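You operate a simulated robot arm through the tools that you are given. There is no shell and no other tool. Be economical: measure what you need, move in short steps, check, and stop when the job is done.

The job below is to be done with a simulated robot arm. You get a single attempt, and the scene is never put back.

## Task
Fill the blue can in the blue slider with 100 ml of water.
Fine: set the black dial, orange switch on, slider in, green button once; then slider out and switch off. Where these are worked on the way, their far stop is far enough and under half their travel is too little: blue slider.

The check looks at the end state, three seconds after you hand in, the way a careful person would. Anything else that was tipped, shoved, dropped, spilled or broken makes it a failure.

## Robot
A 6-joint arm with a two-finger parallel gripper, fixed in place. Base frame: the origin is at the foot of the arm, x ahead of it, y to its left, z up; the work surface is at about z = 0. Lengths are in m, angles in rad, forces in N, time in s.
With the tool pointing down near the work surface it reaches from about 0.14 to 0.58 m from the base axis. Its first joint turns from -1.152 to 1.152 rad. Payload 2.1 kg.
The TCP is the grasp point between the finger pads, 0.03 m short of the fingertips. In the tool frame z runs along the fingers and y along their closing line. Largest opening 0.094 m; finger width 0.028, thickness 0.01; the body of the gripper, 0.05 by 0.096 m, starts 0.055 m behind the TCP.
Orientation is that of the tool frame in the base frame, as a unit quaternion [w, x, y, z]. With the fingers straight down and closing along the base's y, the tool's x points along the base's -x, its y along +y and its z along -z.

## Interface
- The arm moves only by the tool play_rows. Its argument "motion" is a list that holds one entry, the list of rows, each a list of 7 numbers: the shift along the tool's x, y, z in units of 20 mm (1.0 is 20 mm), then the turn, a rotation vector about the tool's x, y, z in units of 5 degrees (1.0 is 5 degrees), then the opening, from 0 (shut) to 1 (fully open). In form: [[[x, y, z, ax, ay, az, gripper], ...]]. A call has 1 to 10 rows; each row shifts and turns the commanded pose from where the row before left it, along the tool's axes as they then stand. A call with a number of a shift or a turn outside -1 to 1 is refused whole. Rows are played at 5 a second. More than 0.05 m and 0.15 rad between two rows, or a gripper value outside its range, and nothing of the call is played. Where a pose cannot be reached the arm comes as near as it can. A force on the tool above 60 N (or 10 N above the force at the start of the call, whichever is more), or a blocked arm, ends the call early, and 0.2 s more pass. Each finger travels about 0.072 m/s and halts on what it meets, pressing with about 44 N; the grip force reading is that of the motor and also rises with nothing between the fingers. The clock runs only during rows and for 0.2 s after the last one: add rows that do not move to give the fingers time. The reply holds the time, the measured pose of the TCP, the force on the tool along the base axes, the opening and the grip force, in the units named above and with some noise, with the torque about the TCP (base axes, N m) and any sound that the robot's microphone picked up, and new pictures: "pictures" is both (left out), scene, wrist or none.
- Cameras (640 x 400 px; columns grow to the right, rows downward): "scene" is fixed at [0.0712, -0.3751, 0.4964]; the picture's right is [0.66, -0.75, 0.00], its down [-0.44, -0.39, -0.81] and it looks along [0.61, 0.54, -0.58] (base axes); focal length 214 px, centre (320, 200). "wrist" rides on the gripper at [0.076, 0.014, -0.102] in the tool frame; the picture's right is [-0.18, 0.98, 0.00], its down [-0.75, -0.14, -0.64] and it looks along [-0.63, -0.12, 0.77] (tool axes); focal length 243 px, centre (320, 200). There is no depth. A picture from a camera that has moved, and an enlarged one, comes with that camera's place and axes in the base frame and with its lens. The place of the scene camera against the robot may be out by one fixed shift of up to 0.025 m in any direction.
- inspect(camera, box): a new picture of the part [left, top, right, bottom] of that camera's present view, enlarged. No time passes.
- close_job(): hands the job in; it is judged then, once.

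Work in short steps. Places have to be worked out from the pictures, the camera data and where the tool is seen: move nearer, look again, correct. Check each grasp and each placing, and mend what went wrong. You have 120 turns and 200 pictures in all, those below and enlarged ones among them. Open the gripper and draw the arm clear of the work before you hand the job in, unless the task says otherwise; then end with one line.

The tools are called after "Emit:" as name(argument=value, ...) on one line, values as JSON. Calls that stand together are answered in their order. play_rows: Moves the arm, as the interface text tells. Its arguments: {"type":"object","properties":{"motion":{"type":"array","items":{"type":"array","items":{"type":"array","items":{"type":"number"}}}},"pictures":{"type":"string","enum":["both","scene","wrist","none"]}},"required":["motion"]} The other tools are called the same way: inspect (camera, box) takes an enlarged picture of a part of a camera's view; close_job () hands the job in.

At the start:

```text
t: 0.0
eef_pos: [0.2775, -0.1058, 0.3573]
ee_rot: [0.0, 0.0, 1.0, 0.0]
contact_force: [-1.0, 0.4, 0.2]
moment: [0.01, 0.0, 0.05]
grip_width: 0.0941
grasp_force: 0.0
```

scene: 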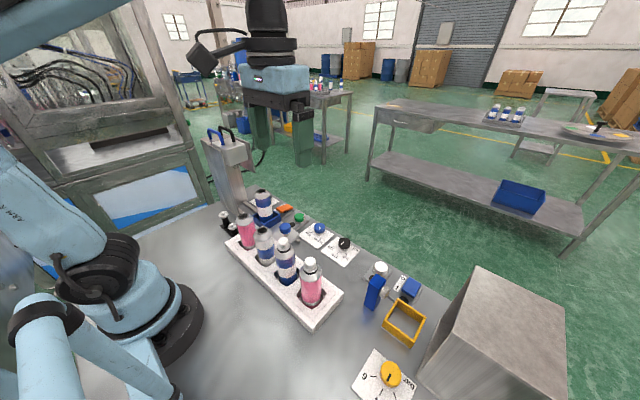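
wrist: 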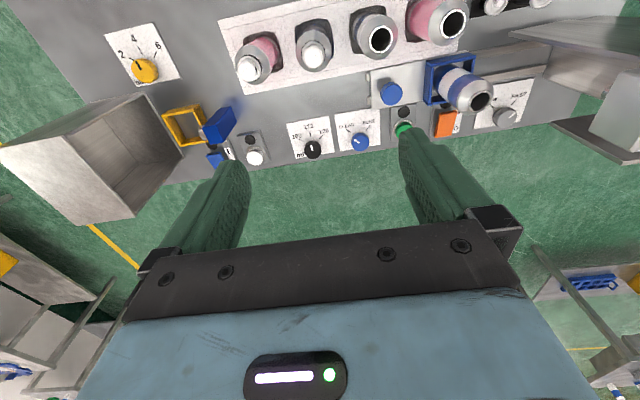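

I start by enlarging both views around the machine to identify the controls.

Emit:
inspect(camera="scene", box=[200, 130, 440, 280])

Emit:
inspect(camera="wrist", box=[200, 60, 360, 170])

Emit:
inspect(camera="wrist", box=[340, 30, 560, 165])

```text
2.67 times, centred on (320, 205) of scene
camera zoom: at [0.0712, -0.3751, 0.4964], right [0.66, -0.75, 0.0], down [-0.44, -0.39, -0.81], along [0.61, 0.54, -0.58], focal length 572 px, centre (320, 187)
```

zoom: 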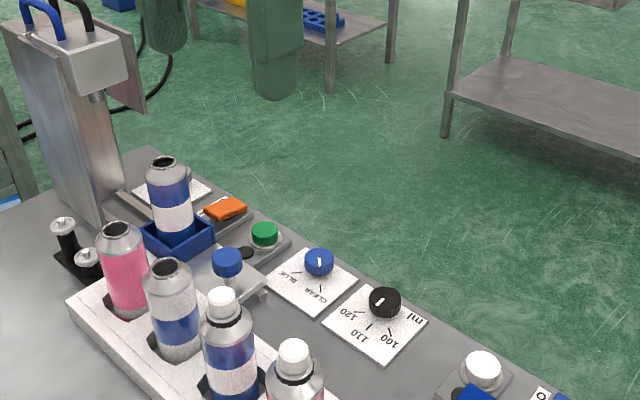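

```text
3.64 times, centred on (280, 115) of wrist
camera zoom: at [0.2013, -0.0918, 0.4609], right [0.18, 0.98, 0.0], down [0.75, -0.14, 0.64], along [0.63, -0.12, -0.77], focal length 882 px, centre (466, 509)
```

zoom: 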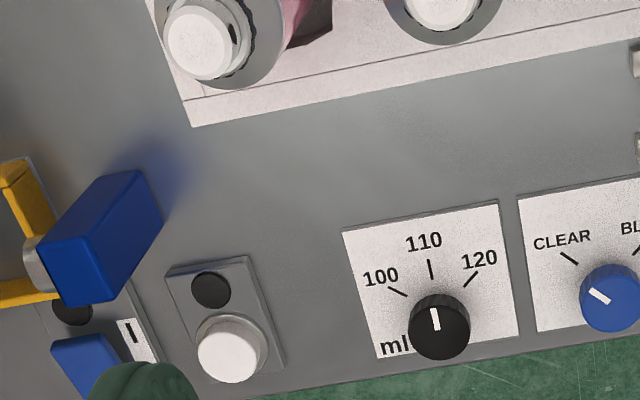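

```text
2.91 times, centred on (450, 98) of wrist
camera zoom: at [0.2013, -0.0918, 0.4609], right [0.18, 0.98, 0.0], down [0.75, -0.14, 0.64], along [0.63, -0.12, -0.77], focal length 706 px, centre (-58, 498)
```

zoom: 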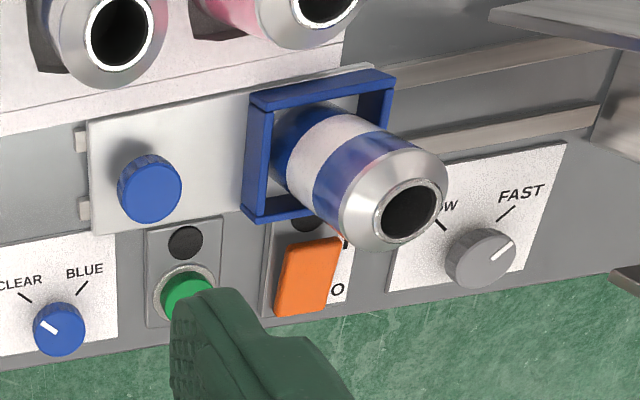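

The wrist view puts the black dial near (0.424, -0.150), green button (0.413, 0.026), slider knob (0.338, 0.0) and orange switch (0.417, 0.10). I move above the dial and look closer.

Emit:
play_rows(motion=[[[-0.75, -0.275, 0.8, 0, 0, 0, 1], [-0.75, -0.275, 0.8, 0, 0, 0, 1], [-0.75, -0.275, 0.8, 0, 0, 0, 1], [-0.75, -0.275, 0.8, 0, 0, 0, 1], [-0.75, -0.275, 0.8, 0, 0, 0, 1], [-0.75, -0.275, 0.8, 0, 0, 0, 1], [-0.75, -0.275, 0.8, 0, 0, 0, 0.6], [-0.75, -0.275, 0.8, 0, 0, 0, 0.6], [0, 0, 0, 0, 0, 0, 0.6]]])

```text
t: 2.0
eef_pos: [0.3986, -0.152, 0.2285]
ee_rot: [0.0, 0.0, 1.0, 0.0]
contact_force: [-0.7, -0.1, -1.1]
moment: [0.03, -0.01, -0.04]
grip_width: 0.0564
grasp_force: 0.1
camera wrist: at [0.322, -0.1367, 0.3321], right [0.18, 0.98, 0.0], down [0.75, -0.14, 0.64], along [0.63, -0.12, -0.77], focal length 243 px, centre (320, 200)
```

scene: 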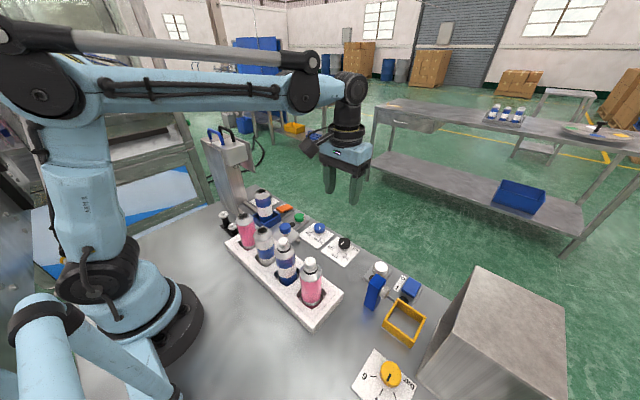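
wrist: 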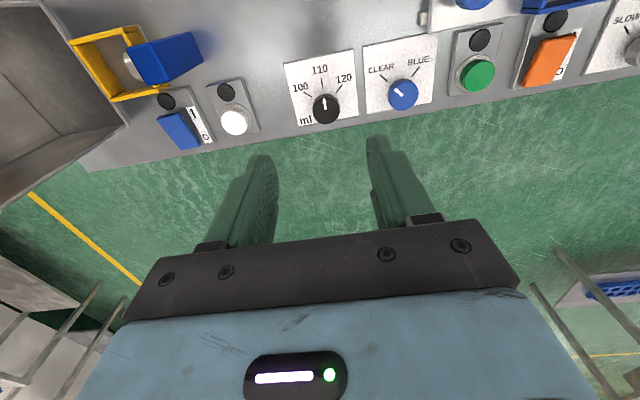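

Emit:
inspect(camera="wrist", box=[280, 40, 360, 130])

Emit:
inspect(camera="wrist", box=[430, 0, 600, 110])

```text
4.44 times, centred on (320, 85) of wrist
camera zoom: at [0.322, -0.1367, 0.3321], right [0.18, 0.98, 0.0], down [0.75, -0.14, 0.64], along [0.63, -0.12, -0.77], focal length 1078 px, centre (320, 711)
```

zoom: 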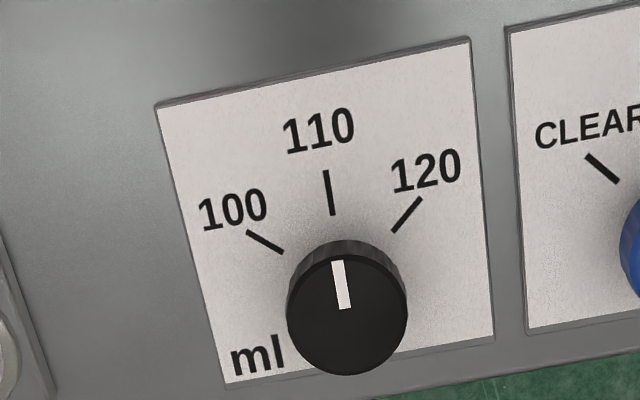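

```text
3.64 times, centred on (515, 55) of wrist
camera zoom: at [0.322, -0.1367, 0.3321], right [0.18, 0.98, 0.0], down [0.75, -0.14, 0.64], along [0.63, -0.12, -0.77], focal length 882 px, centre (-389, 727)
```

zoom: 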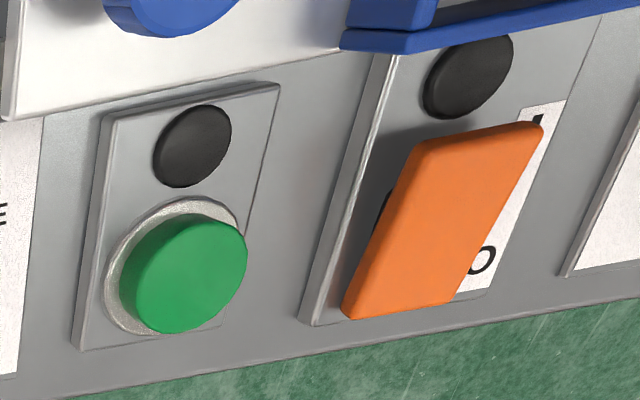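

Dial reads 110 now, the 100 mark is about 50° away toward -y. I judge the dial centre at about (0.430, -0.149); I go to a hover above it.

Emit:
play_rows(motion=[[[-0.26, 0.025, 0.9, 0, 0, 0, 0.53], [-0.26, 0.025, 0.9, 0, 0, 0, 0.53], [-0.26, 0.025, 0.9, 0, 0, 0, 0.53], [-0.26, 0.025, 0.9, 0, 0, 0, 0.53], [-0.26, 0.025, 0.9, 0, 0, 0, 0.53], [-0.26, 0.025, 0.9, 0, 0, 0, 0.53], [0, 0, 0, 0, 0, 0, 0.53]]])

```text
t: 3.6
eef_pos: [0.4287, -0.1466, 0.1212]
ee_rot: [0.0, 0.0, 1.0, 0.0]
contact_force: [-0.5, -0.6, 0.2]
moment: [-0.02, 0.0, 0.0]
grip_width: 0.0499
grasp_force: 0.1
camera wrist: at [0.3526, -0.1318, 0.2238], right [0.18, 0.98, 0.0], down [0.75, -0.14, 0.64], along [0.63, -0.12, -0.77], focal length 243 px, centre (320, 200)
```

scene: 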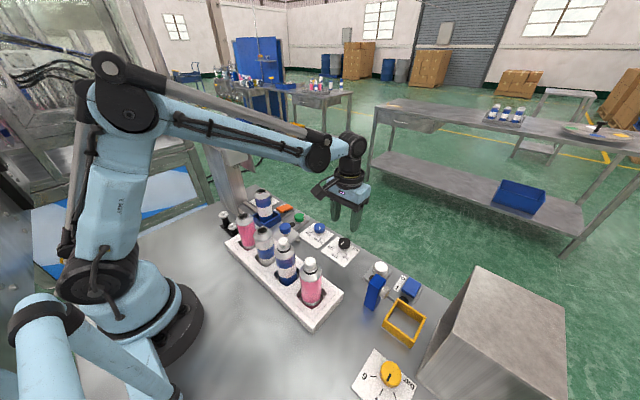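
wrist: 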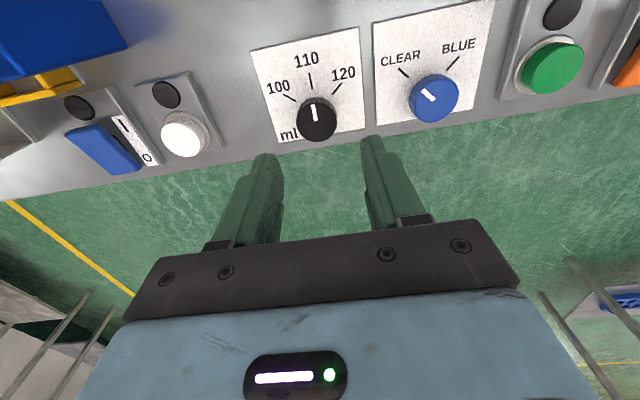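

Dial centre refines to about (0.428, -0.149). I lower so the fingertips straddle it, then look.

Emit:
play_rows(motion=[[[0, -0.12, 0.7, 0, 0, 0, 0.56], [0, 0, 0.7, 0, 0, 0, 0.56], [0, 0, 0.7, 0, 0, 0, 0.56], [0, 0, 0.7, 0, 0, 0, 0.56], [0, 0, 0.7, 0, 0, 0, 0.56], [0, 0, 0.5, 0, 0, 0, 0.56], [0, 0, 0, 0, 0, 0, 0.56]]])

```text
t: 5.2
eef_pos: [0.4288, -0.1503, 0.0408]
ee_rot: [0.0, 0.0, 1.0, 0.0]
contact_force: [-0.8, -0.1, 0.1]
moment: [0.03, 0.0, -0.03]
grip_width: 0.0525
grasp_force: 0.0
camera wrist: at [0.3535, -0.1346, 0.1447], right [0.18, 0.98, 0.0], down [0.75, -0.14, 0.64], along [0.63, -0.12, -0.77], focal length 243 px, centre (320, 200)
```

scene: 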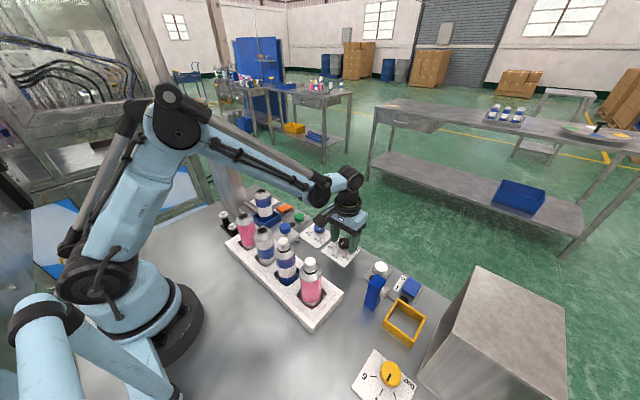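
wrist: 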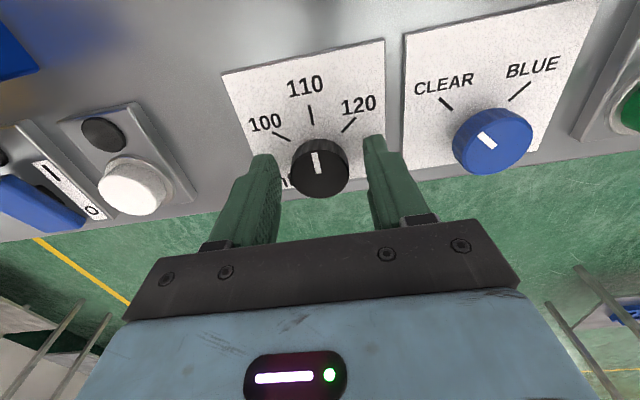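

The fingers straddle the dial, its top at about z=0.022. I lower 4 mm more and close.

Emit:
play_rows(motion=[[[0, 0, 0.2, 0, 0, 0, 0.56], [0, 0, 0, 0, 0, 0, 0.3], [0, 0, 0, 0, 0, 0, 0.3], [0, 0, 0, 0, 0, 0, 0.3]]], pictures="wrist")

```text
t: 6.2
eef_pos: [0.4292, -0.1494, 0.0378]
ee_rot: [0.001, 0.0, 1.0, 0.001]
contact_force: [0.8, -1.9, -0.2]
moment: [-0.02, 0.08, -0.01]
grip_width: 0.033
grasp_force: 45.0
camera wrist: at [0.3534, -0.135, 0.1409], right [0.18, 0.98, 0.0], down [0.75, -0.14, 0.64], along [0.63, -0.12, -0.77], focal length 243 px, centre (320, 200)
```

wrist: 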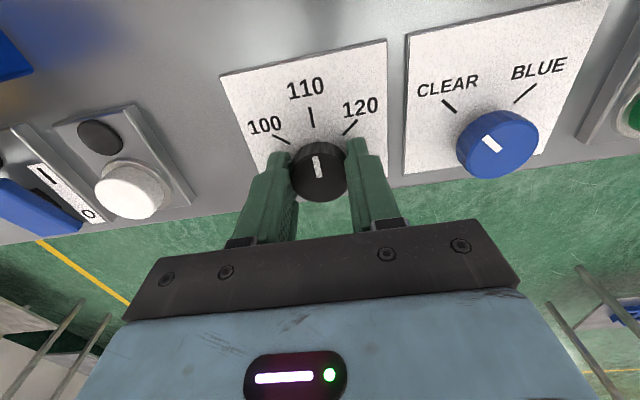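

Dial gripped (0.033 m). I turn it 25° counter-clockwise first (toward 100) and check.

Emit:
play_rows(motion=[[[0, 0, 0, 0, 0, -1, 0.3], [0, 0, 0, 0, 0, -1, 0.3], [0, 0, 0, 0, 0, -1, 0.3], [0, 0, 0, 0, 0, -1, 0.3], [0, 0, 0, 0, 0, -1, 0.3], [0, 0, 0, 0, 0, 0, 0.3]]], pictures="wrist")

```text
t: 7.6
eef_pos: [0.4294, -0.1508, 0.0365]
ee_rot: [0.001, -0.217, 0.976, -0.001]
contact_force: [13.6, -6.2, -8.7]
moment: [-0.31, 0.87, -0.04]
grip_width: 0.0327
grasp_force: 44.6
camera wrist: at [0.3545, -0.1692, 0.1408], right [-0.25, 0.97, 0.0], down [0.74, 0.19, 0.64], along [0.62, 0.16, -0.77], focal length 243 px, centre (320, 200)
```

wrist: 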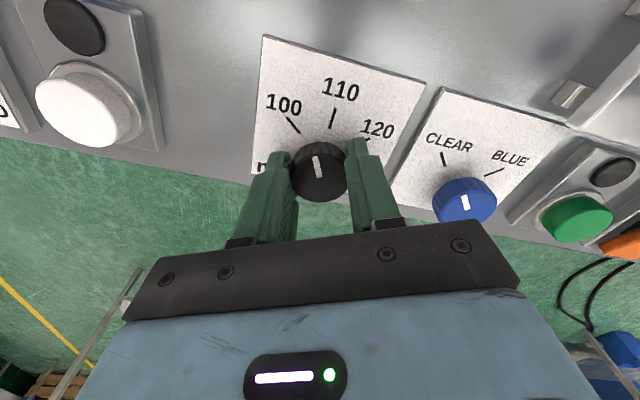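

The dial follows the gripper and is about halfway. I continue another 25°.

Emit:
play_rows(motion=[[[-0.05, 0, 0, 0, 0, -1, 0.3], [0, 0, 0, 0, 0, -1, 0.3], [0, 0, 0, 0, 0, -1, 0.3], [0, 0, 0, 0, 0, -1, 0.3], [0, 0, 0, 0, 0, -1, 0.3], [0, 0, 0, 0, 0, 0, 0.3]]], pictures="wrist")

Emit:
inspect(camera="wrist", box=[260, 60, 420, 220])

```text
t: 9.0
eef_pos: [0.4297, -0.1499, 0.0373]
ee_rot: [0.0, -0.423, 0.906, -0.003]
contact_force: [13.7, -27.9, 4.1]
moment: [0.47, -0.16, -0.16]
grip_width: 0.0327
grasp_force: 44.7
camera wrist: at [0.3698, -0.1991, 0.1409], right [-0.63, 0.77, -0.01], down [0.59, 0.49, 0.64], along [0.5, 0.4, -0.77], focal length 243 px, centre (320, 200)
```

wrist: 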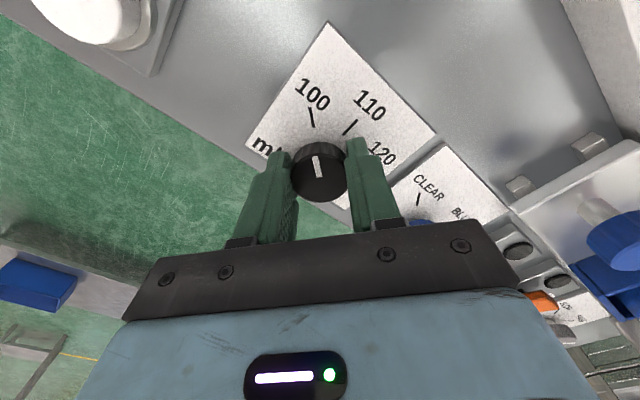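

```text
2.50 times, centred on (340, 140) of wrist
camera zoom: at [0.3698, -0.1991, 0.1409], right [-0.63, 0.77, -0.01], down [0.59, 0.49, 0.64], along [0.5, 0.4, -0.77], focal length 606 px, centre (270, 350)
```

zoom: 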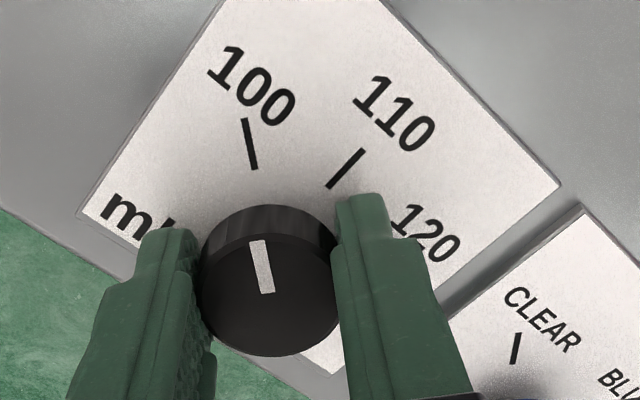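

The pointer lines up with the 100 mark. I release, rise and check.

Emit:
play_rows(motion=[[[0, 0, 0, 0, 0, 0, 0.56], [0, 0, 0, 0, 0, 0, 0.56], [0, 0, -0.5, 0, 0, 0, 0.56], [0, 0, -1, 0, 0, 0, 0.56], [0, 0, -1, 0, 0, 0, 0.56], [0, 0, -1, 0, 0, 0, 0.56], [0, 0, -1, 0, 0, 0, 0.56], [0, 0, 0, 0, 0, 0, 0.56]]], pictures="wrist")

Emit:
inspect(camera="wrist", box=[260, 50, 400, 150])

```text
t: 10.8
eef_pos: [0.429, -0.151, 0.1269]
ee_rot: [0.0, -0.422, 0.907, 0.0]
contact_force: [0.2, 0.3, 0.9]
moment: [0.0, -0.04, 0.0]
grip_width: 0.0526
grasp_force: 0.0
camera wrist: at [0.3691, -0.1994, 0.231], right [-0.63, 0.77, 0.0], down [0.59, 0.49, 0.64], along [0.5, 0.41, -0.77], focal length 243 px, centre (320, 200)
```

wrist: 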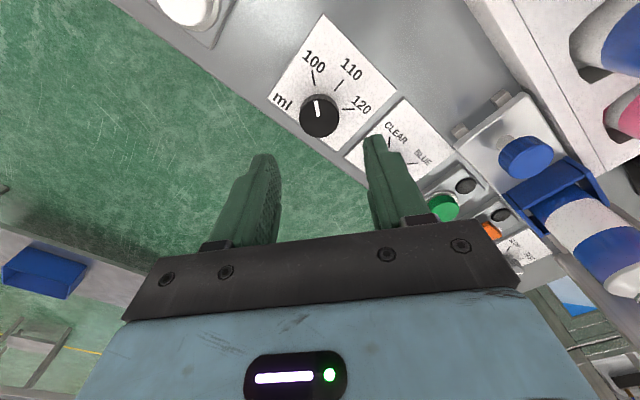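

```text
4.00 times, centred on (330, 100) of wrist
camera zoom: at [0.3691, -0.1994, 0.231], right [-0.63, 0.77, 0.0], down [0.59, 0.49, 0.64], along [0.5, 0.41, -0.77], focal length 970 px, centre (280, 600)
```

zoom: 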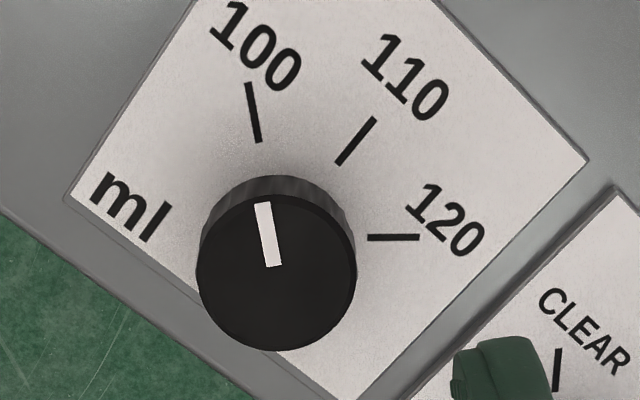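

Dial is at 100. I turn the wrist back to zero yaw while rising, before going to the orange switch (I will tilt the tool there so the camera stays clear of the can).

Emit:
play_rows(motion=[[[0, 0, -0.3, 0, 0, 1, 0.56], [0, 0, -0.3, 0, 0, 1, 0.56], [0, 0, -0.3, 0, 0, 1, 0.56], [0, 0, -0.3, 0, 0, 1, 0.56], [0, 0, -0.3, 0, 0, 1, 0.56], [0, 0, -0.3, 0, 0, 1, 0.2], [0, 0, -0.3, 0, 0, 1, 0], [0, 0, -0.3, 0, 0, 1, 0], [0, 0, -0.3, 0, 0, 1, 0], [0, 0, -0.3, 0, 0, 1, 0]]], pictures="none")

Emit:
play_rows(motion=[[[0, 1, 0, 0, 0, 0, 0], [0, 1, 0, 0, 0, 0, 0], [0, 1, 0, 0, 0, 0, 0], [0, 1, 0, 0, 0, 0, 0], [0, 1, 0, 0, 1, 0, 0], [0, 1, 0, 0, 1, 0, 0], [0, 1, 0, 0, 1, 0, 0], [0, 1, 0, 0, 1, 0, 0], [0, 1, 0, 0, 1, 0, 0], [0, 1, 0, 0, 1, 0, 0]]])

```text
t: 13.0
eef_pos: [0.4291, -0.1503, 0.1855]
ee_rot: [0.001, 0.0, 1.0, 0.0]
contact_force: [-0.6, 0.1, 0.1]
moment: [0.03, -0.01, 0.02]
grip_width: 0.0001
grasp_force: 33.2
```

```text
t: 15.2
eef_pos: [0.4308, 0.054, 0.1871]
ee_rot: [-0.22, 0.0, 0.976, 0.003]
contact_force: [-0.8, -0.6, -0.2]
moment: [0.01, 0.02, -0.03]
grip_width: 0.0001
grasp_force: 32.8
out of reach, approached as far as the arm can: row 10
camera wrist: at [0.4044, 0.0681, 0.3137], right [0.17, 0.98, -0.07], down [0.96, -0.15, 0.26], along [0.24, -0.11, -0.96], focal length 243 px, centre (320, 200)
```

scene: 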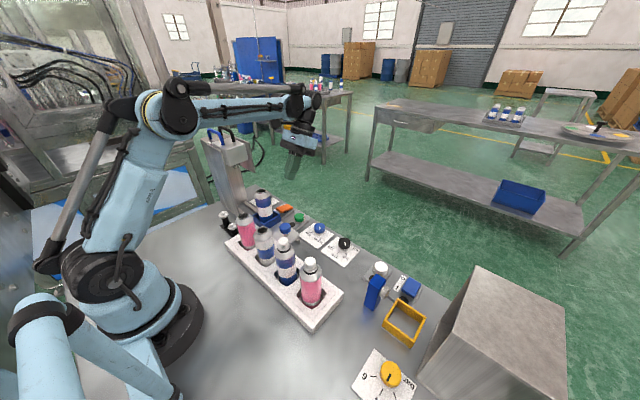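
wrist: 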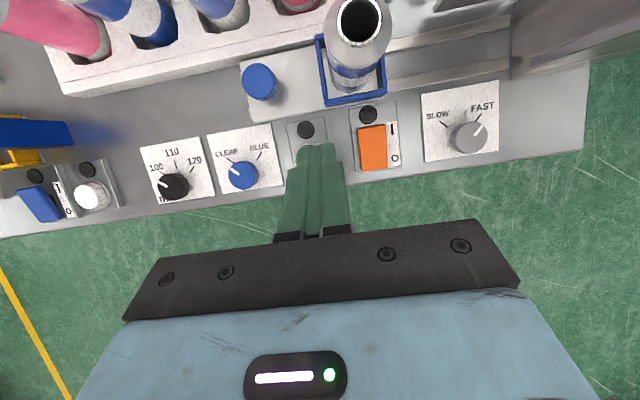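

Tool is tilted about 25°; switch seen at about (0.424, 0.107), its raised "I" end near x=0.408. I go to a hover above that end.

Emit:
play_rows(motion=[[[0, 0.9, 0, 0, 0, 0, 0], [0, 0.9, 0, 0, 0, 0, 0], [0, 0.9, 0, 0, 0, 0, 0], [-0.21, 0, 0.79, 0, 0, 0, 0], [-0.21, 0, 0.79, 0, 0, 0, 0], [-0.21, 0, 0.79, 0, 0, 0, 0], [-0.21, 0, 0.79, 0, 0, 0, 0], [-0.21, 0, 0.79, 0, 0, 0, 0], [0, 0, 0, 0, 0, 0, 0]]])

```text
t: 17.2
eef_pos: [0.4138, 0.1081, 0.1077]
ee_rot: [-0.22, 0.001, 0.975, 0.003]
contact_force: [0.1, 0.5, -0.3]
moment: [-0.02, 0.0, 0.02]
grip_width: 0.0
grasp_force: 32.9
camera wrist: at [0.3893, 0.1229, 0.2347], right [0.17, 0.98, -0.07], down [0.96, -0.15, 0.26], along [0.24, -0.11, -0.96], focal length 243 px, centre (320, 200)
```

scene: 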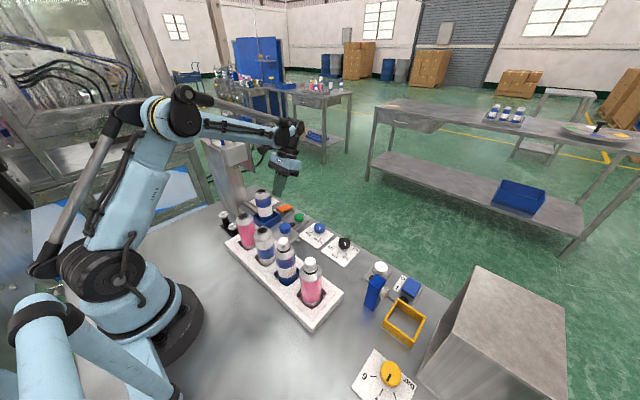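
wrist: 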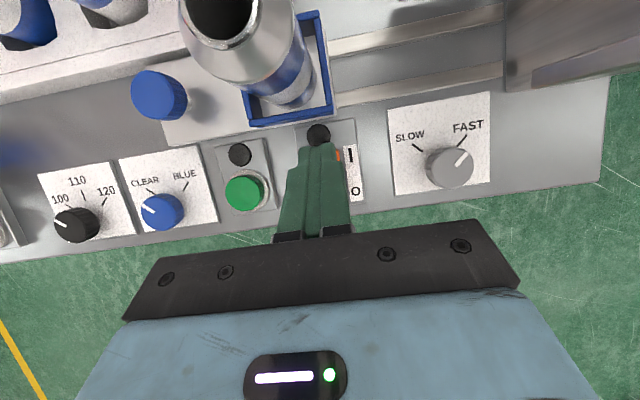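

Fingertips are over the switch's I end, with the can well clear. I descend 40 mm and look.

Emit:
play_rows(motion=[[[-0.29, 0, 0.6, 0, 0, 0, 0], [-0.29, 0, 0.6, 0, 0, 0, 0], [-0.29, 0, 0.6, 0, 0, 0, 0], [0, 0, 0, 0, 0, 0, 0]]])

Emit:
inspect(camera="scene", box=[220, 150, 340, 250])

```text
t: 18.2
eef_pos: [0.4149, 0.1097, 0.0673]
ee_rot: [-0.22, 0.001, 0.975, 0.003]
contact_force: [0.4, -0.3, -0.2]
moment: [0.0, 0.0, 0.01]
grip_width: 0.0001
grasp_force: 33.1
camera wrist: at [0.3898, 0.1232, 0.1941], right [0.17, 0.98, -0.07], down [0.96, -0.15, 0.26], along [0.24, -0.11, -0.96], focal length 243 px, centre (320, 200)
```

scene: 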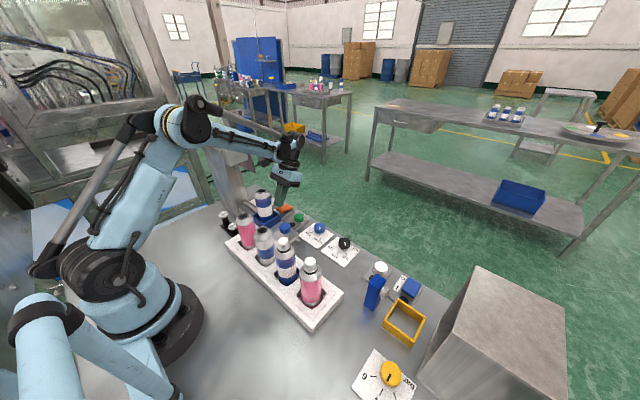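
wrist: 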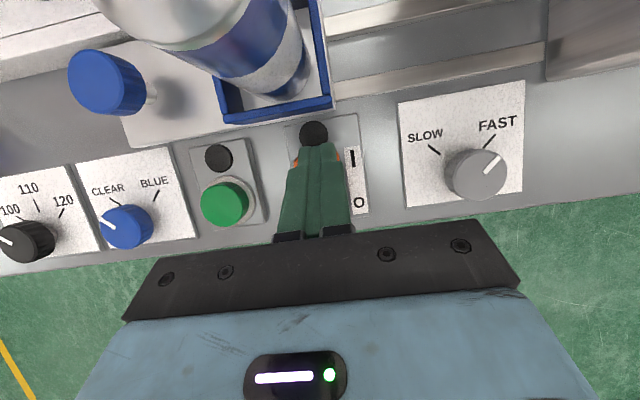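

```text
4.00 times, centred on (280, 200) of scene
camera zoom: at [0.0712, -0.3751, 0.4964], right [0.66, -0.75, 0.0], down [-0.44, -0.39, -0.81], along [0.61, 0.54, -0.58], focal length 858 px, centre (480, 200)
```

zoom: 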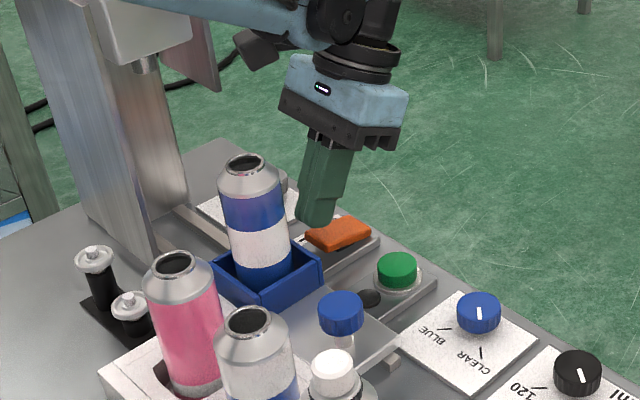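

Tip is about 2 cm above the surface over the I end. I descend slowly 20 mm, watching force and sound.

Emit:
play_rows(motion=[[[-0.07, 0, 0.24, 0, 0, 0, 0], [-0.07, 0, 0.24, 0, 0, 0, 0], [-0.07, 0, 0.24, 0, 0, 0, 0], [-0.07, 0, 0.24, 0, 0, 0, 0], [0, 0, 0, 0, 0, 0, 0]]], pictures="wrist")

Emit:
inspect(camera="scene", box=[240, 170, 320, 230])

```text
t: 19.1
eef_pos: [0.4101, 0.1091, 0.054]
ee_rot: [-0.222, 0.001, 0.975, 0.004]
contact_force: [2.8, 0.7, 11.3]
moment: [0.0, -0.02, 0.0]
grip_width: 0.0
grasp_force: 33.0
stopped in row 4: the force on the tool passed its limit at 76 N (the readings are from after the stop); the commanded pose is now the measured one
camera wrist: at [0.3876, 0.1234, 0.1814], right [0.17, 0.98, -0.07], down [0.96, -0.15, 0.25], along [0.24, -0.11, -0.97], focal length 243 px, centre (320, 200)
```

wrist: 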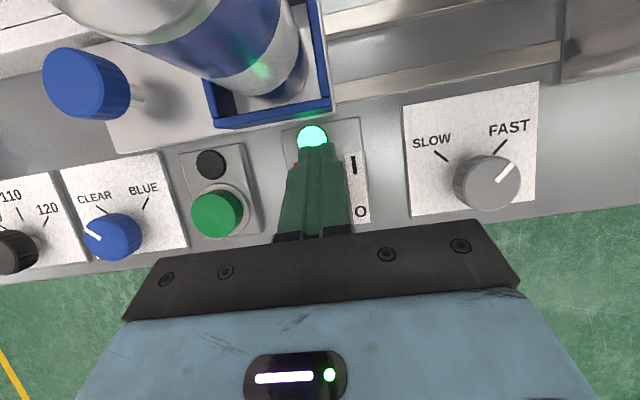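

```text
6.67 times, centred on (280, 200) of scene
camera zoom: at [0.0712, -0.3752, 0.4964], right [0.66, -0.75, 0.0], down [-0.44, -0.39, -0.81], along [0.61, 0.54, -0.58], focal length 1430 px, centre (587, 200)
```

zoom: 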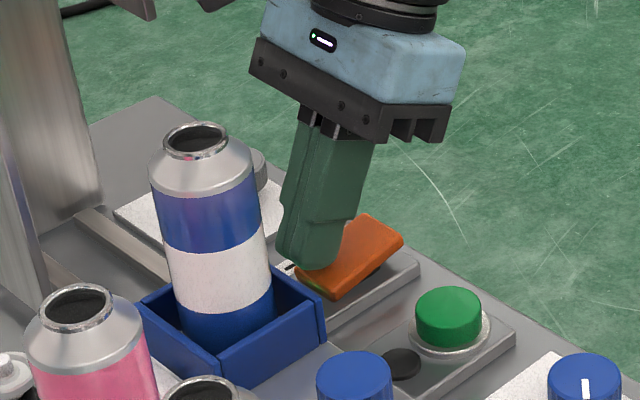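

Switch lamp is lit green: it is on. I lift and move over to the slider knob, judged at (0.338, -0.001), top z≈0.053, with the fingers opened.

Emit:
play_rows(motion=[[[0.43, 0, -0.9, 0, 0, 0, 0], [0.43, 0, -0.9, 0, 0, 0, 0], [0.43, 0, -0.9, 0, 0, 0, 0], [0, -0.92, 0, 0, 0, 0, 0], [0, -0.92, 0, 0, 0, 0, 0.2], [0, -0.92, 0, 0, 0, 0, 0.6], [0, -0.92, 0, 0, 0, 0, 0.6], [0, -0.92, 0, 0, 0, 0, 0.6], [0, -0.92, 0, 0, 0, 0, 0.6], [0, 0, 0, 0, 0, 0, 0.6]]])

```text
t: 21.3
eef_pos: [0.412, -0.0006, 0.1117]
ee_rot: [-0.218, 0.001, 0.976, 0.004]
contact_force: [-0.8, -0.3, 0.0]
moment: [-0.03, 0.0, -0.03]
grip_width: 0.0565
grasp_force: 0.1
camera wrist: at [0.3868, 0.0132, 0.2392], right [0.17, 0.98, -0.07], down [0.95, -0.15, 0.26], along [0.24, -0.11, -0.96], focal length 243 px, centre (320, 200)
```

scene: 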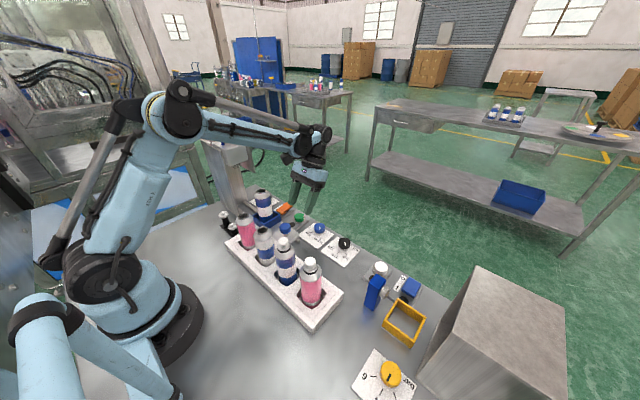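
wrist: 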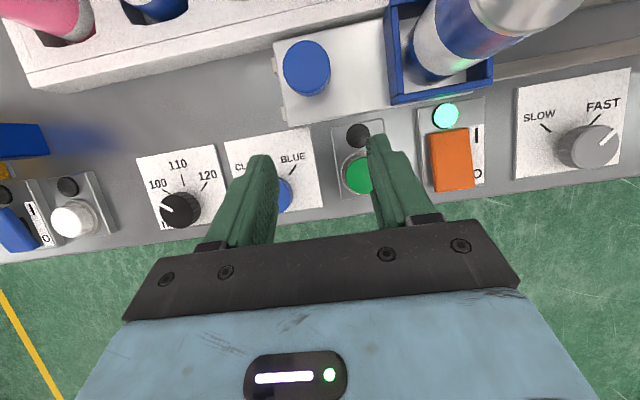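

Lamp still lit; knob confirmed at (0.338, 0.0). I move in -x over it.

Emit:
play_rows(motion=[[[0.73, 0, 0.35, 0, 0, 0, 0.6], [0.73, 0, 0.35, 0, 0, 0, 0.6], [0.73, 0, 0.35, 0, 0, 0, 0.6], [0.73, 0, 0.35, 0, 0, 0, 0.6], [0, 0, 0, 0, 0, 0, 0.6]]])

Emit:
inspect(camera="scene", box=[200, 110, 340, 250])

```text
t: 22.5
eef_pos: [0.346, -0.0, 0.1122]
ee_rot: [-0.218, 0.0, 0.976, 0.003]
contact_force: [0.1, -0.1, 0.0]
moment: [0.0, -0.02, 0.01]
grip_width: 0.0562
grasp_force: 0.1
camera wrist: at [0.3203, 0.0135, 0.2391], right [0.17, 0.98, -0.07], down [0.95, -0.15, 0.26], along [0.24, -0.11, -0.96], focal length 243 px, centre (320, 200)
```

scene: 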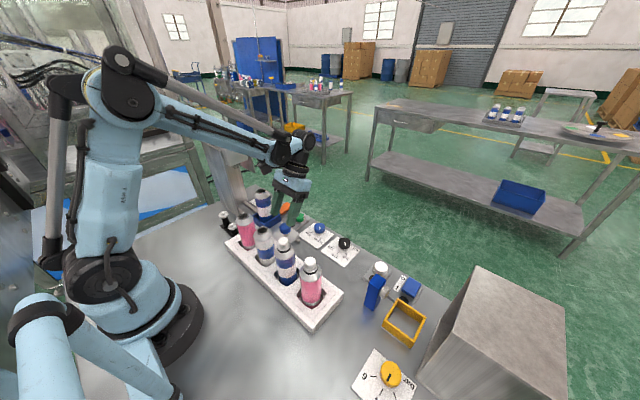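
wrist: 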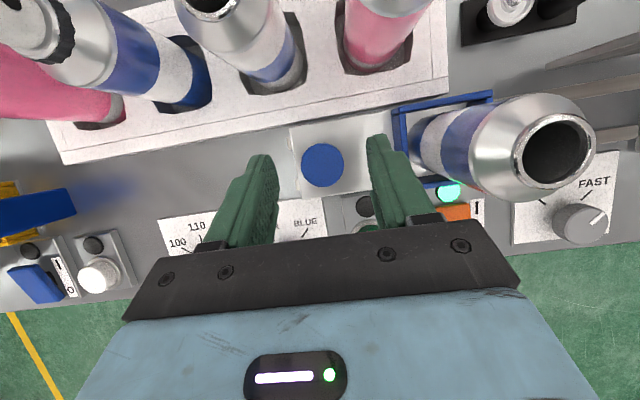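

```text
2.86 times, centred on (270, 180) of scene
camera zoom: at [0.0712, -0.3751, 0.4964], right [0.66, -0.75, 0.0], down [-0.44, -0.39, -0.81], along [0.61, 0.54, -0.58], focal length 613 px, centre (463, 257)
```

zoom: 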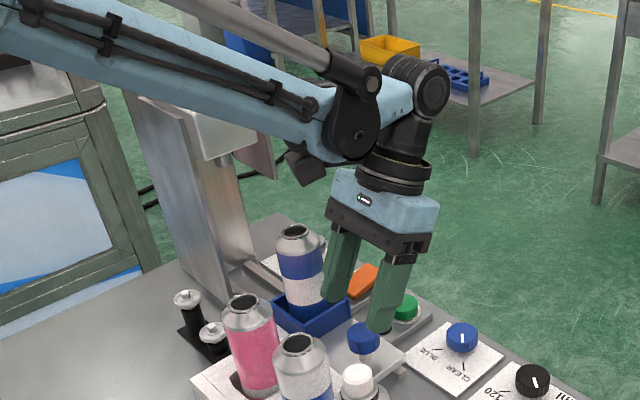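

The can is about 5 cm wide centred near y=0.088, so the gripper body clears it by about 1 cm. I lower onto the knob.

Emit:
play_rows(motion=[[[-0.27, 0, 0.565, 0, 0, 0, 0.6], [-0.27, 0, 0.565, 0, 0, 0, 0.6], [-0.27, 0, 0.565, 0, 0, 0, 0.6], [-0.27, 0, 0.5, 0, 0, 0, 0.6], [0, 0, 0, 0, 0, 0, 0.6]]])

Emit:
inspect(camera="scene", box=[230, 150, 330, 250])

```text
t: 23.7
eef_pos: [0.3476, -0.0013, 0.0639]
ee_rot: [-0.219, 0.001, 0.976, 0.004]
contact_force: [0.1, 0.0, -0.9]
moment: [-0.01, 0.01, -0.02]
grip_width: 0.0566
grasp_force: 0.1
camera wrist: at [0.3215, 0.013, 0.1909], right [0.17, 0.98, -0.07], down [0.95, -0.15, 0.26], along [0.24, -0.11, -0.96], focal length 243 px, centre (320, 200)
```

scene: 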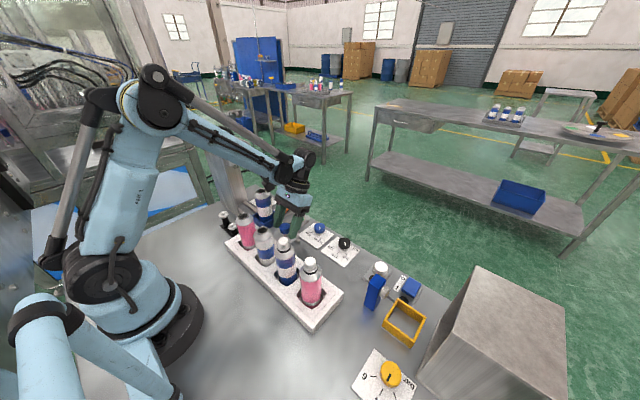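
wrist: 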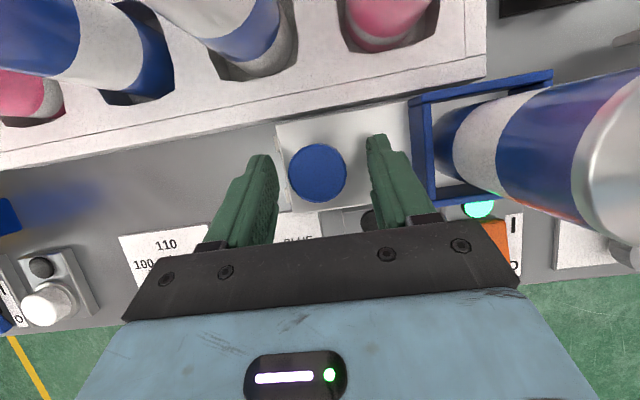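

```text
4.00 times, centred on (280, 200) of scene
camera zoom: at [0.0712, -0.3751, 0.4964], right [0.66, -0.75, 0.0], down [-0.44, -0.39, -0.81], along [0.61, 0.54, -0.58], focal length 858 px, centre (480, 200)
```

zoom: 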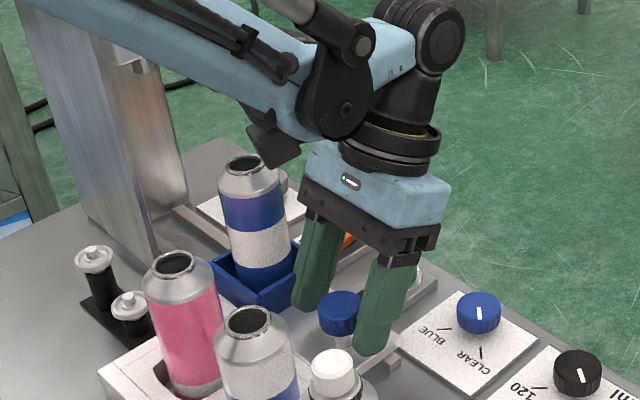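

Fingers straddle the knob with the can clear. I close on it.

Emit:
play_rows(motion=[[[0, 0, 0, 0, 0, 0, 0.3], [0, 0, 0, 0, 0, 0, 0.3], [0, 0, 0, 0, 0, 0, 0.3]]], pictures="wrist")

```text
t: 24.5
eef_pos: [0.3464, -0.0017, 0.0642]
ee_rot: [-0.217, 0.0, 0.976, 0.003]
contact_force: [-0.2, -0.3, -5.8]
moment: [-0.27, 0.12, -0.02]
grip_width: 0.0314
grasp_force: 44.5
camera wrist: at [0.3214, 0.0131, 0.1909], right [0.17, 0.98, -0.07], down [0.95, -0.15, 0.26], along [0.24, -0.11, -0.96], focal length 243 px, centre (320, 200)
```

wrist: 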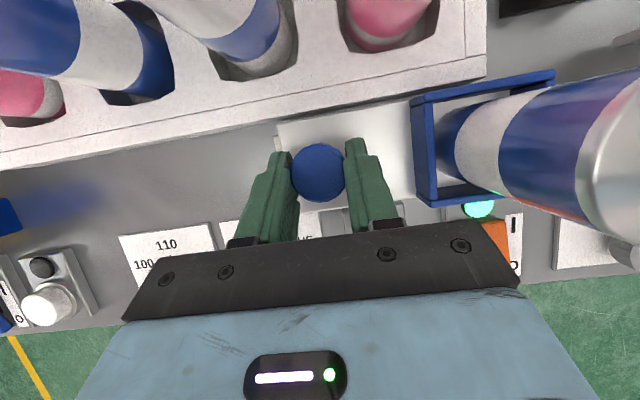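

Knob gripped. I slide it +y gently by 40 mm and check the can, the force and the filler head.

Emit:
play_rows(motion=[[[0, 0.25, 0, 0, 0, 0, 0.3], [0, 0.4, 0, 0, 0, 0, 0.3], [0, 0.45, 0, 0, 0, 0, 0.3], [0, 0.45, 0, 0, 0, 0, 0.3], [0, 0.45, 0, 0, 0, 0, 0.3], [0, 0, 0, 0, 0, 0, 0.3]]])

Emit:
inspect(camera="scene", box=[200, 130, 320, 250])

```text
t: 25.9
eef_pos: [0.3468, 0.0395, 0.0632]
ee_rot: [-0.221, 0.001, 0.975, 0.005]
contact_force: [-27.8, 0.1, -9.3]
moment: [-0.25, -0.34, 0.03]
grip_width: 0.0315
grasp_force: 45.3
camera wrist: at [0.3225, 0.0533, 0.1911], right [0.17, 0.98, -0.07], down [0.96, -0.15, 0.25], along [0.24, -0.11, -0.96], focal length 243 px, centre (320, 200)
```

scene: 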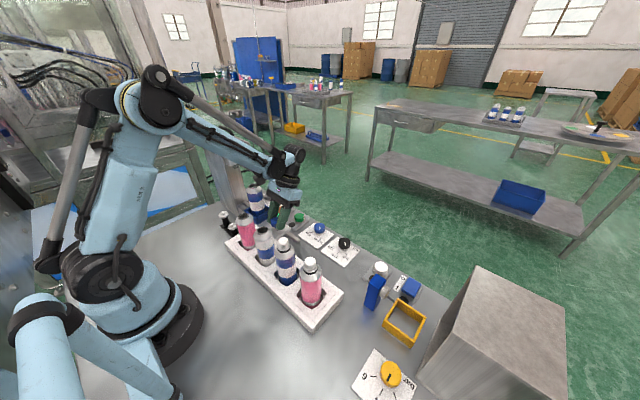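
wrist: 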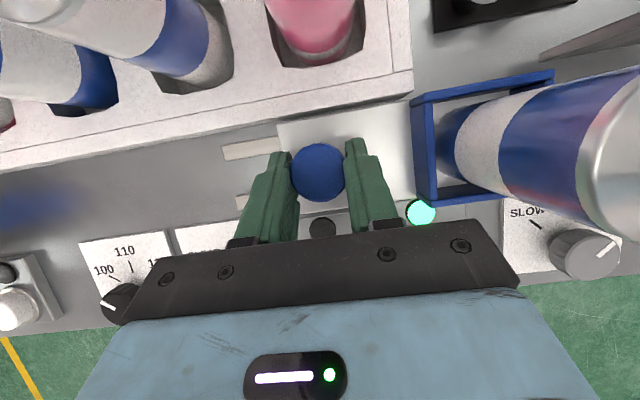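

```text
3.33 times, centred on (260, 190) of scene
camera zoom: at [0.0713, -0.3751, 0.4964], right [0.66, -0.75, 0.0], down [-0.44, -0.39, -0.81], along [0.61, 0.54, -0.59], focal length 715 px, centre (520, 233)
```

zoom: 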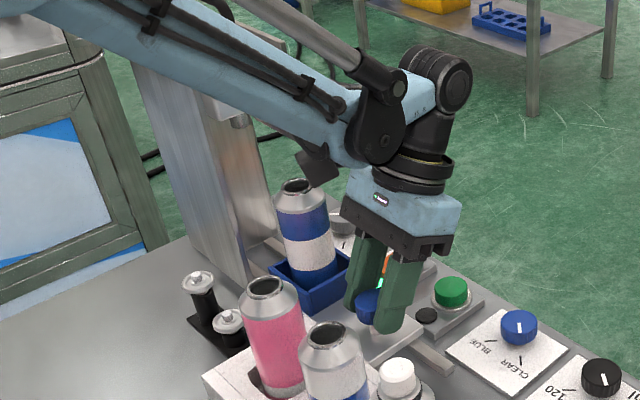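

The slider moves freely with can upright; a side force of -28 N in x suggests easing the tool slightly to -x. I continue 30 mm more with that correction.

Emit:
play_rows(motion=[[[0.05, 0.2, 0.02, 0, 0, 0, 0.3], [0.04, 0.4, 0.02, 0, 0, 0, 0.3], [0.03, 0.45, 0.01, 0, 0, 0, 0.3], [0.03, 0.45, 0.01, 0, 0, 0, 0.3], [0, 0, 0, 0, 0, 0, 0.3]]])

Emit:
inspect(camera="scene", box=[190, 110, 310, 230])

```text
t: 27.1
eef_pos: [0.3459, 0.0702, 0.0654]
ee_rot: [-0.218, 0.002, 0.976, 0.005]
contact_force: [34.1, -0.8, -4.0]
moment: [-0.32, -0.3, -0.03]
grip_width: 0.0317
grasp_force: 44.7
camera wrist: at [0.3212, 0.0833, 0.1911], right [0.17, 0.98, -0.07], down [0.95, -0.15, 0.26], along [0.25, -0.11, -0.96], focal length 243 px, centre (320, 200)
```

scene: 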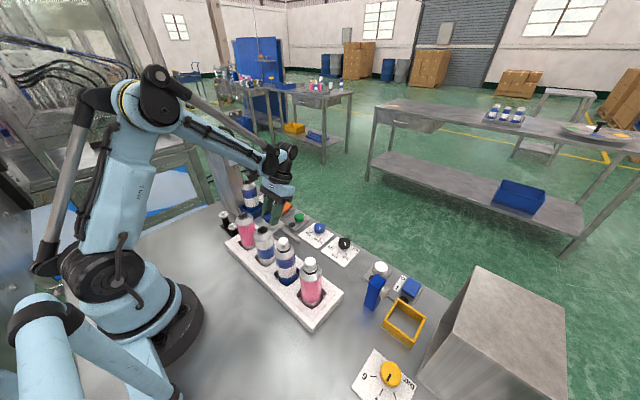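
wrist: 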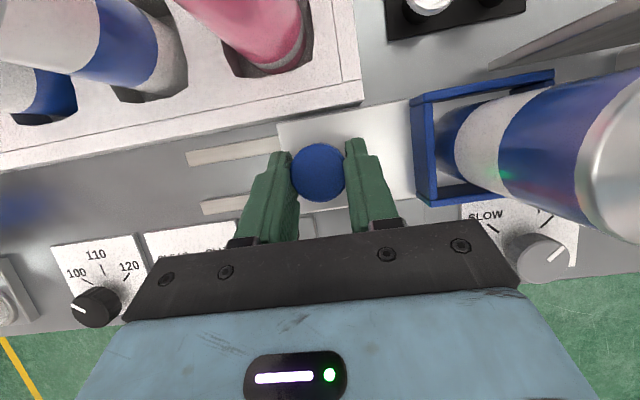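

```text
3.33 times, centred on (250, 170) of scene
camera zoom: at [0.0713, -0.3751, 0.4964], right [0.66, -0.75, 0.0], down [-0.44, -0.39, -0.81], along [0.61, 0.54, -0.59], focal length 715 px, centre (553, 300)
```

zoom: 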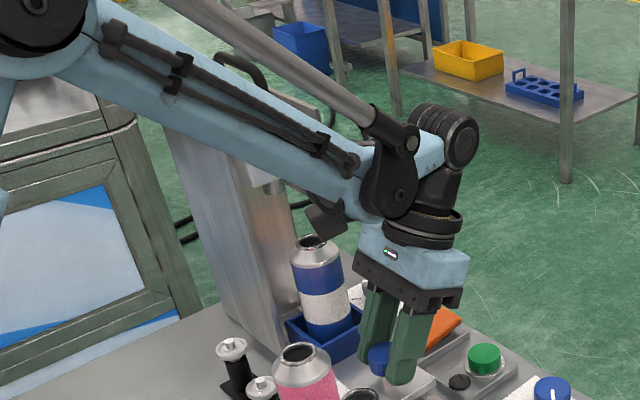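

Over-corrected slightly in x (+34 N); the nozzle is about 4 cm further. I relax x by 1.5 mm and go on 25 mm.

Emit:
play_rows(motion=[[[-0.08, 0.2, 0, 0, 0, 0, 0.3], [0, 0.35, 0, 0, 0, 0, 0.3], [0, 0.35, 0, 0, 0, 0, 0.3], [0, 0.35, 0, 0, 0, 0, 0.3], [0, 0, 0, 0, 0, 0, 0.3]]])

Emit:
inspect(camera="scene", box=[190, 110, 310, 230])

```text
t: 28.3
eef_pos: [0.346, 0.0946, 0.0646]
ee_rot: [-0.22, 0.001, 0.975, 0.004]
contact_force: [21.2, -0.7, 3.2]
moment: [-0.29, -0.01, -0.07]
grip_width: 0.0314
grasp_force: 44.8
camera wrist: at [0.322, 0.109, 0.1911], right [0.17, 0.98, -0.07], down [0.96, -0.15, 0.25], along [0.24, -0.11, -0.96], focal length 243 px, centre (320, 200)
```

scene: 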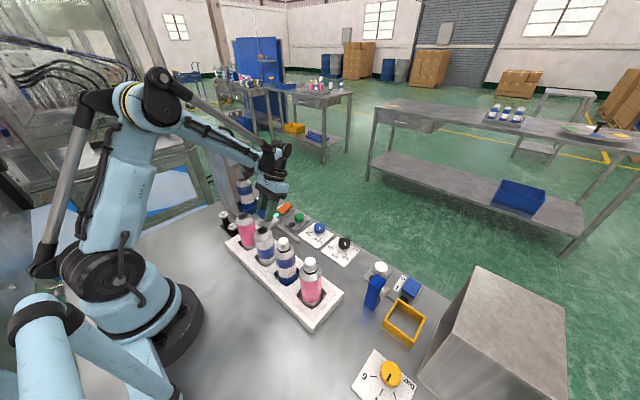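
wrist: 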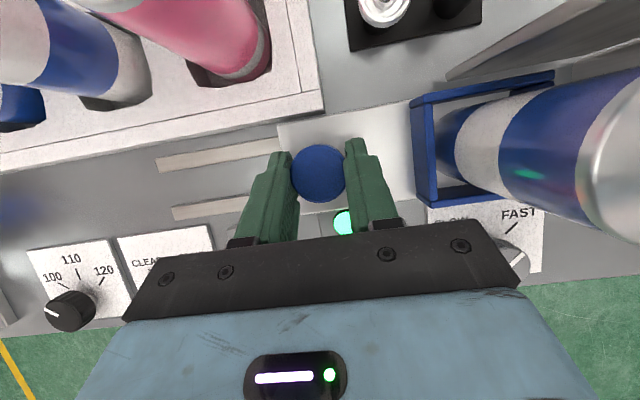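

```text
3.33 times, centred on (250, 170) of scene
camera zoom: at [0.0712, -0.3751, 0.4964], right [0.66, -0.75, 0.0], down [-0.44, -0.39, -0.81], along [0.61, 0.54, -0.58], focal length 715 px, centre (553, 300)
```

zoom: 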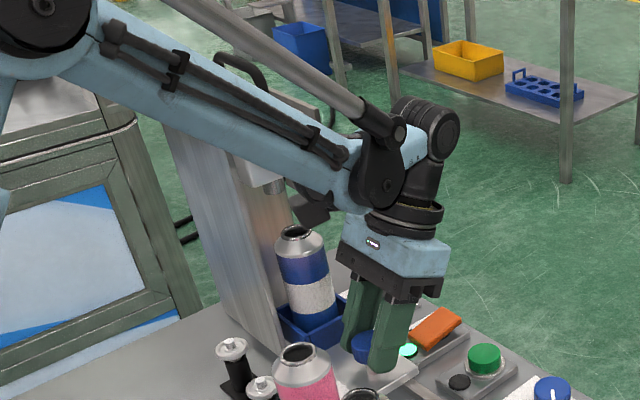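

Going fine; about 25 mm remain. I go on in smaller steps.

Emit:
play_rows(motion=[[[-0.05, 0.25, 0, 0, 0, 0, 0.3], [0, 0.25, 0, 0, 0, 0, 0.3], [0, 0.25, 0, 0, 0, 0, 0.3], [0, 0, 0, 0, 0, 0, 0.3]]], pictures="wrist")

Emit:
inspect(camera="scene", box=[210, 130, 290, 210])

```text
t: 29.3
eef_pos: [0.346, 0.1098, 0.0645]
ee_rot: [-0.221, 0.001, 0.975, 0.004]
contact_force: [10.8, -0.8, 20.3]
moment: [-0.31, -0.72, 0.07]
grip_width: 0.0314
grasp_force: 44.7
camera wrist: at [0.3224, 0.1238, 0.1911], right [0.17, 0.98, -0.07], down [0.96, -0.15, 0.25], along [0.23, -0.11, -0.97], focal length 243 px, centre (320, 200)
```

wrist: 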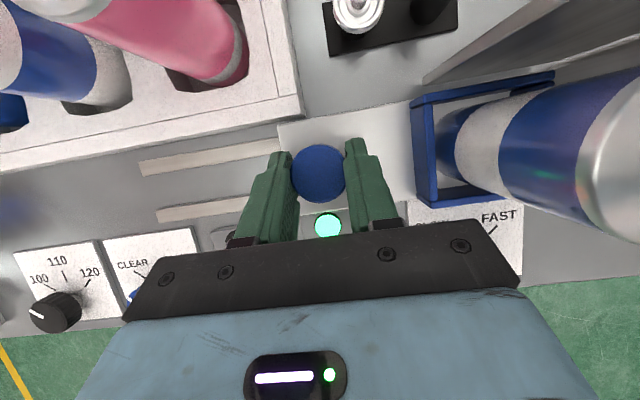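

```text
5.00 times, centred on (250, 170) of scene
camera zoom: at [0.0712, -0.3752, 0.4964], right [0.66, -0.75, 0.0], down [-0.44, -0.39, -0.81], along [0.61, 0.54, -0.58], focal length 1072 px, centre (670, 350)
```

zoom: 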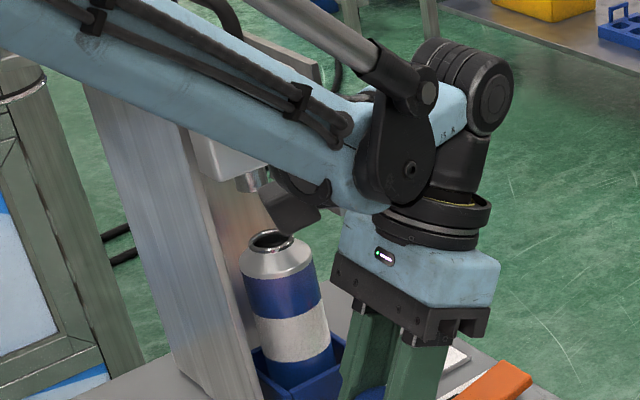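

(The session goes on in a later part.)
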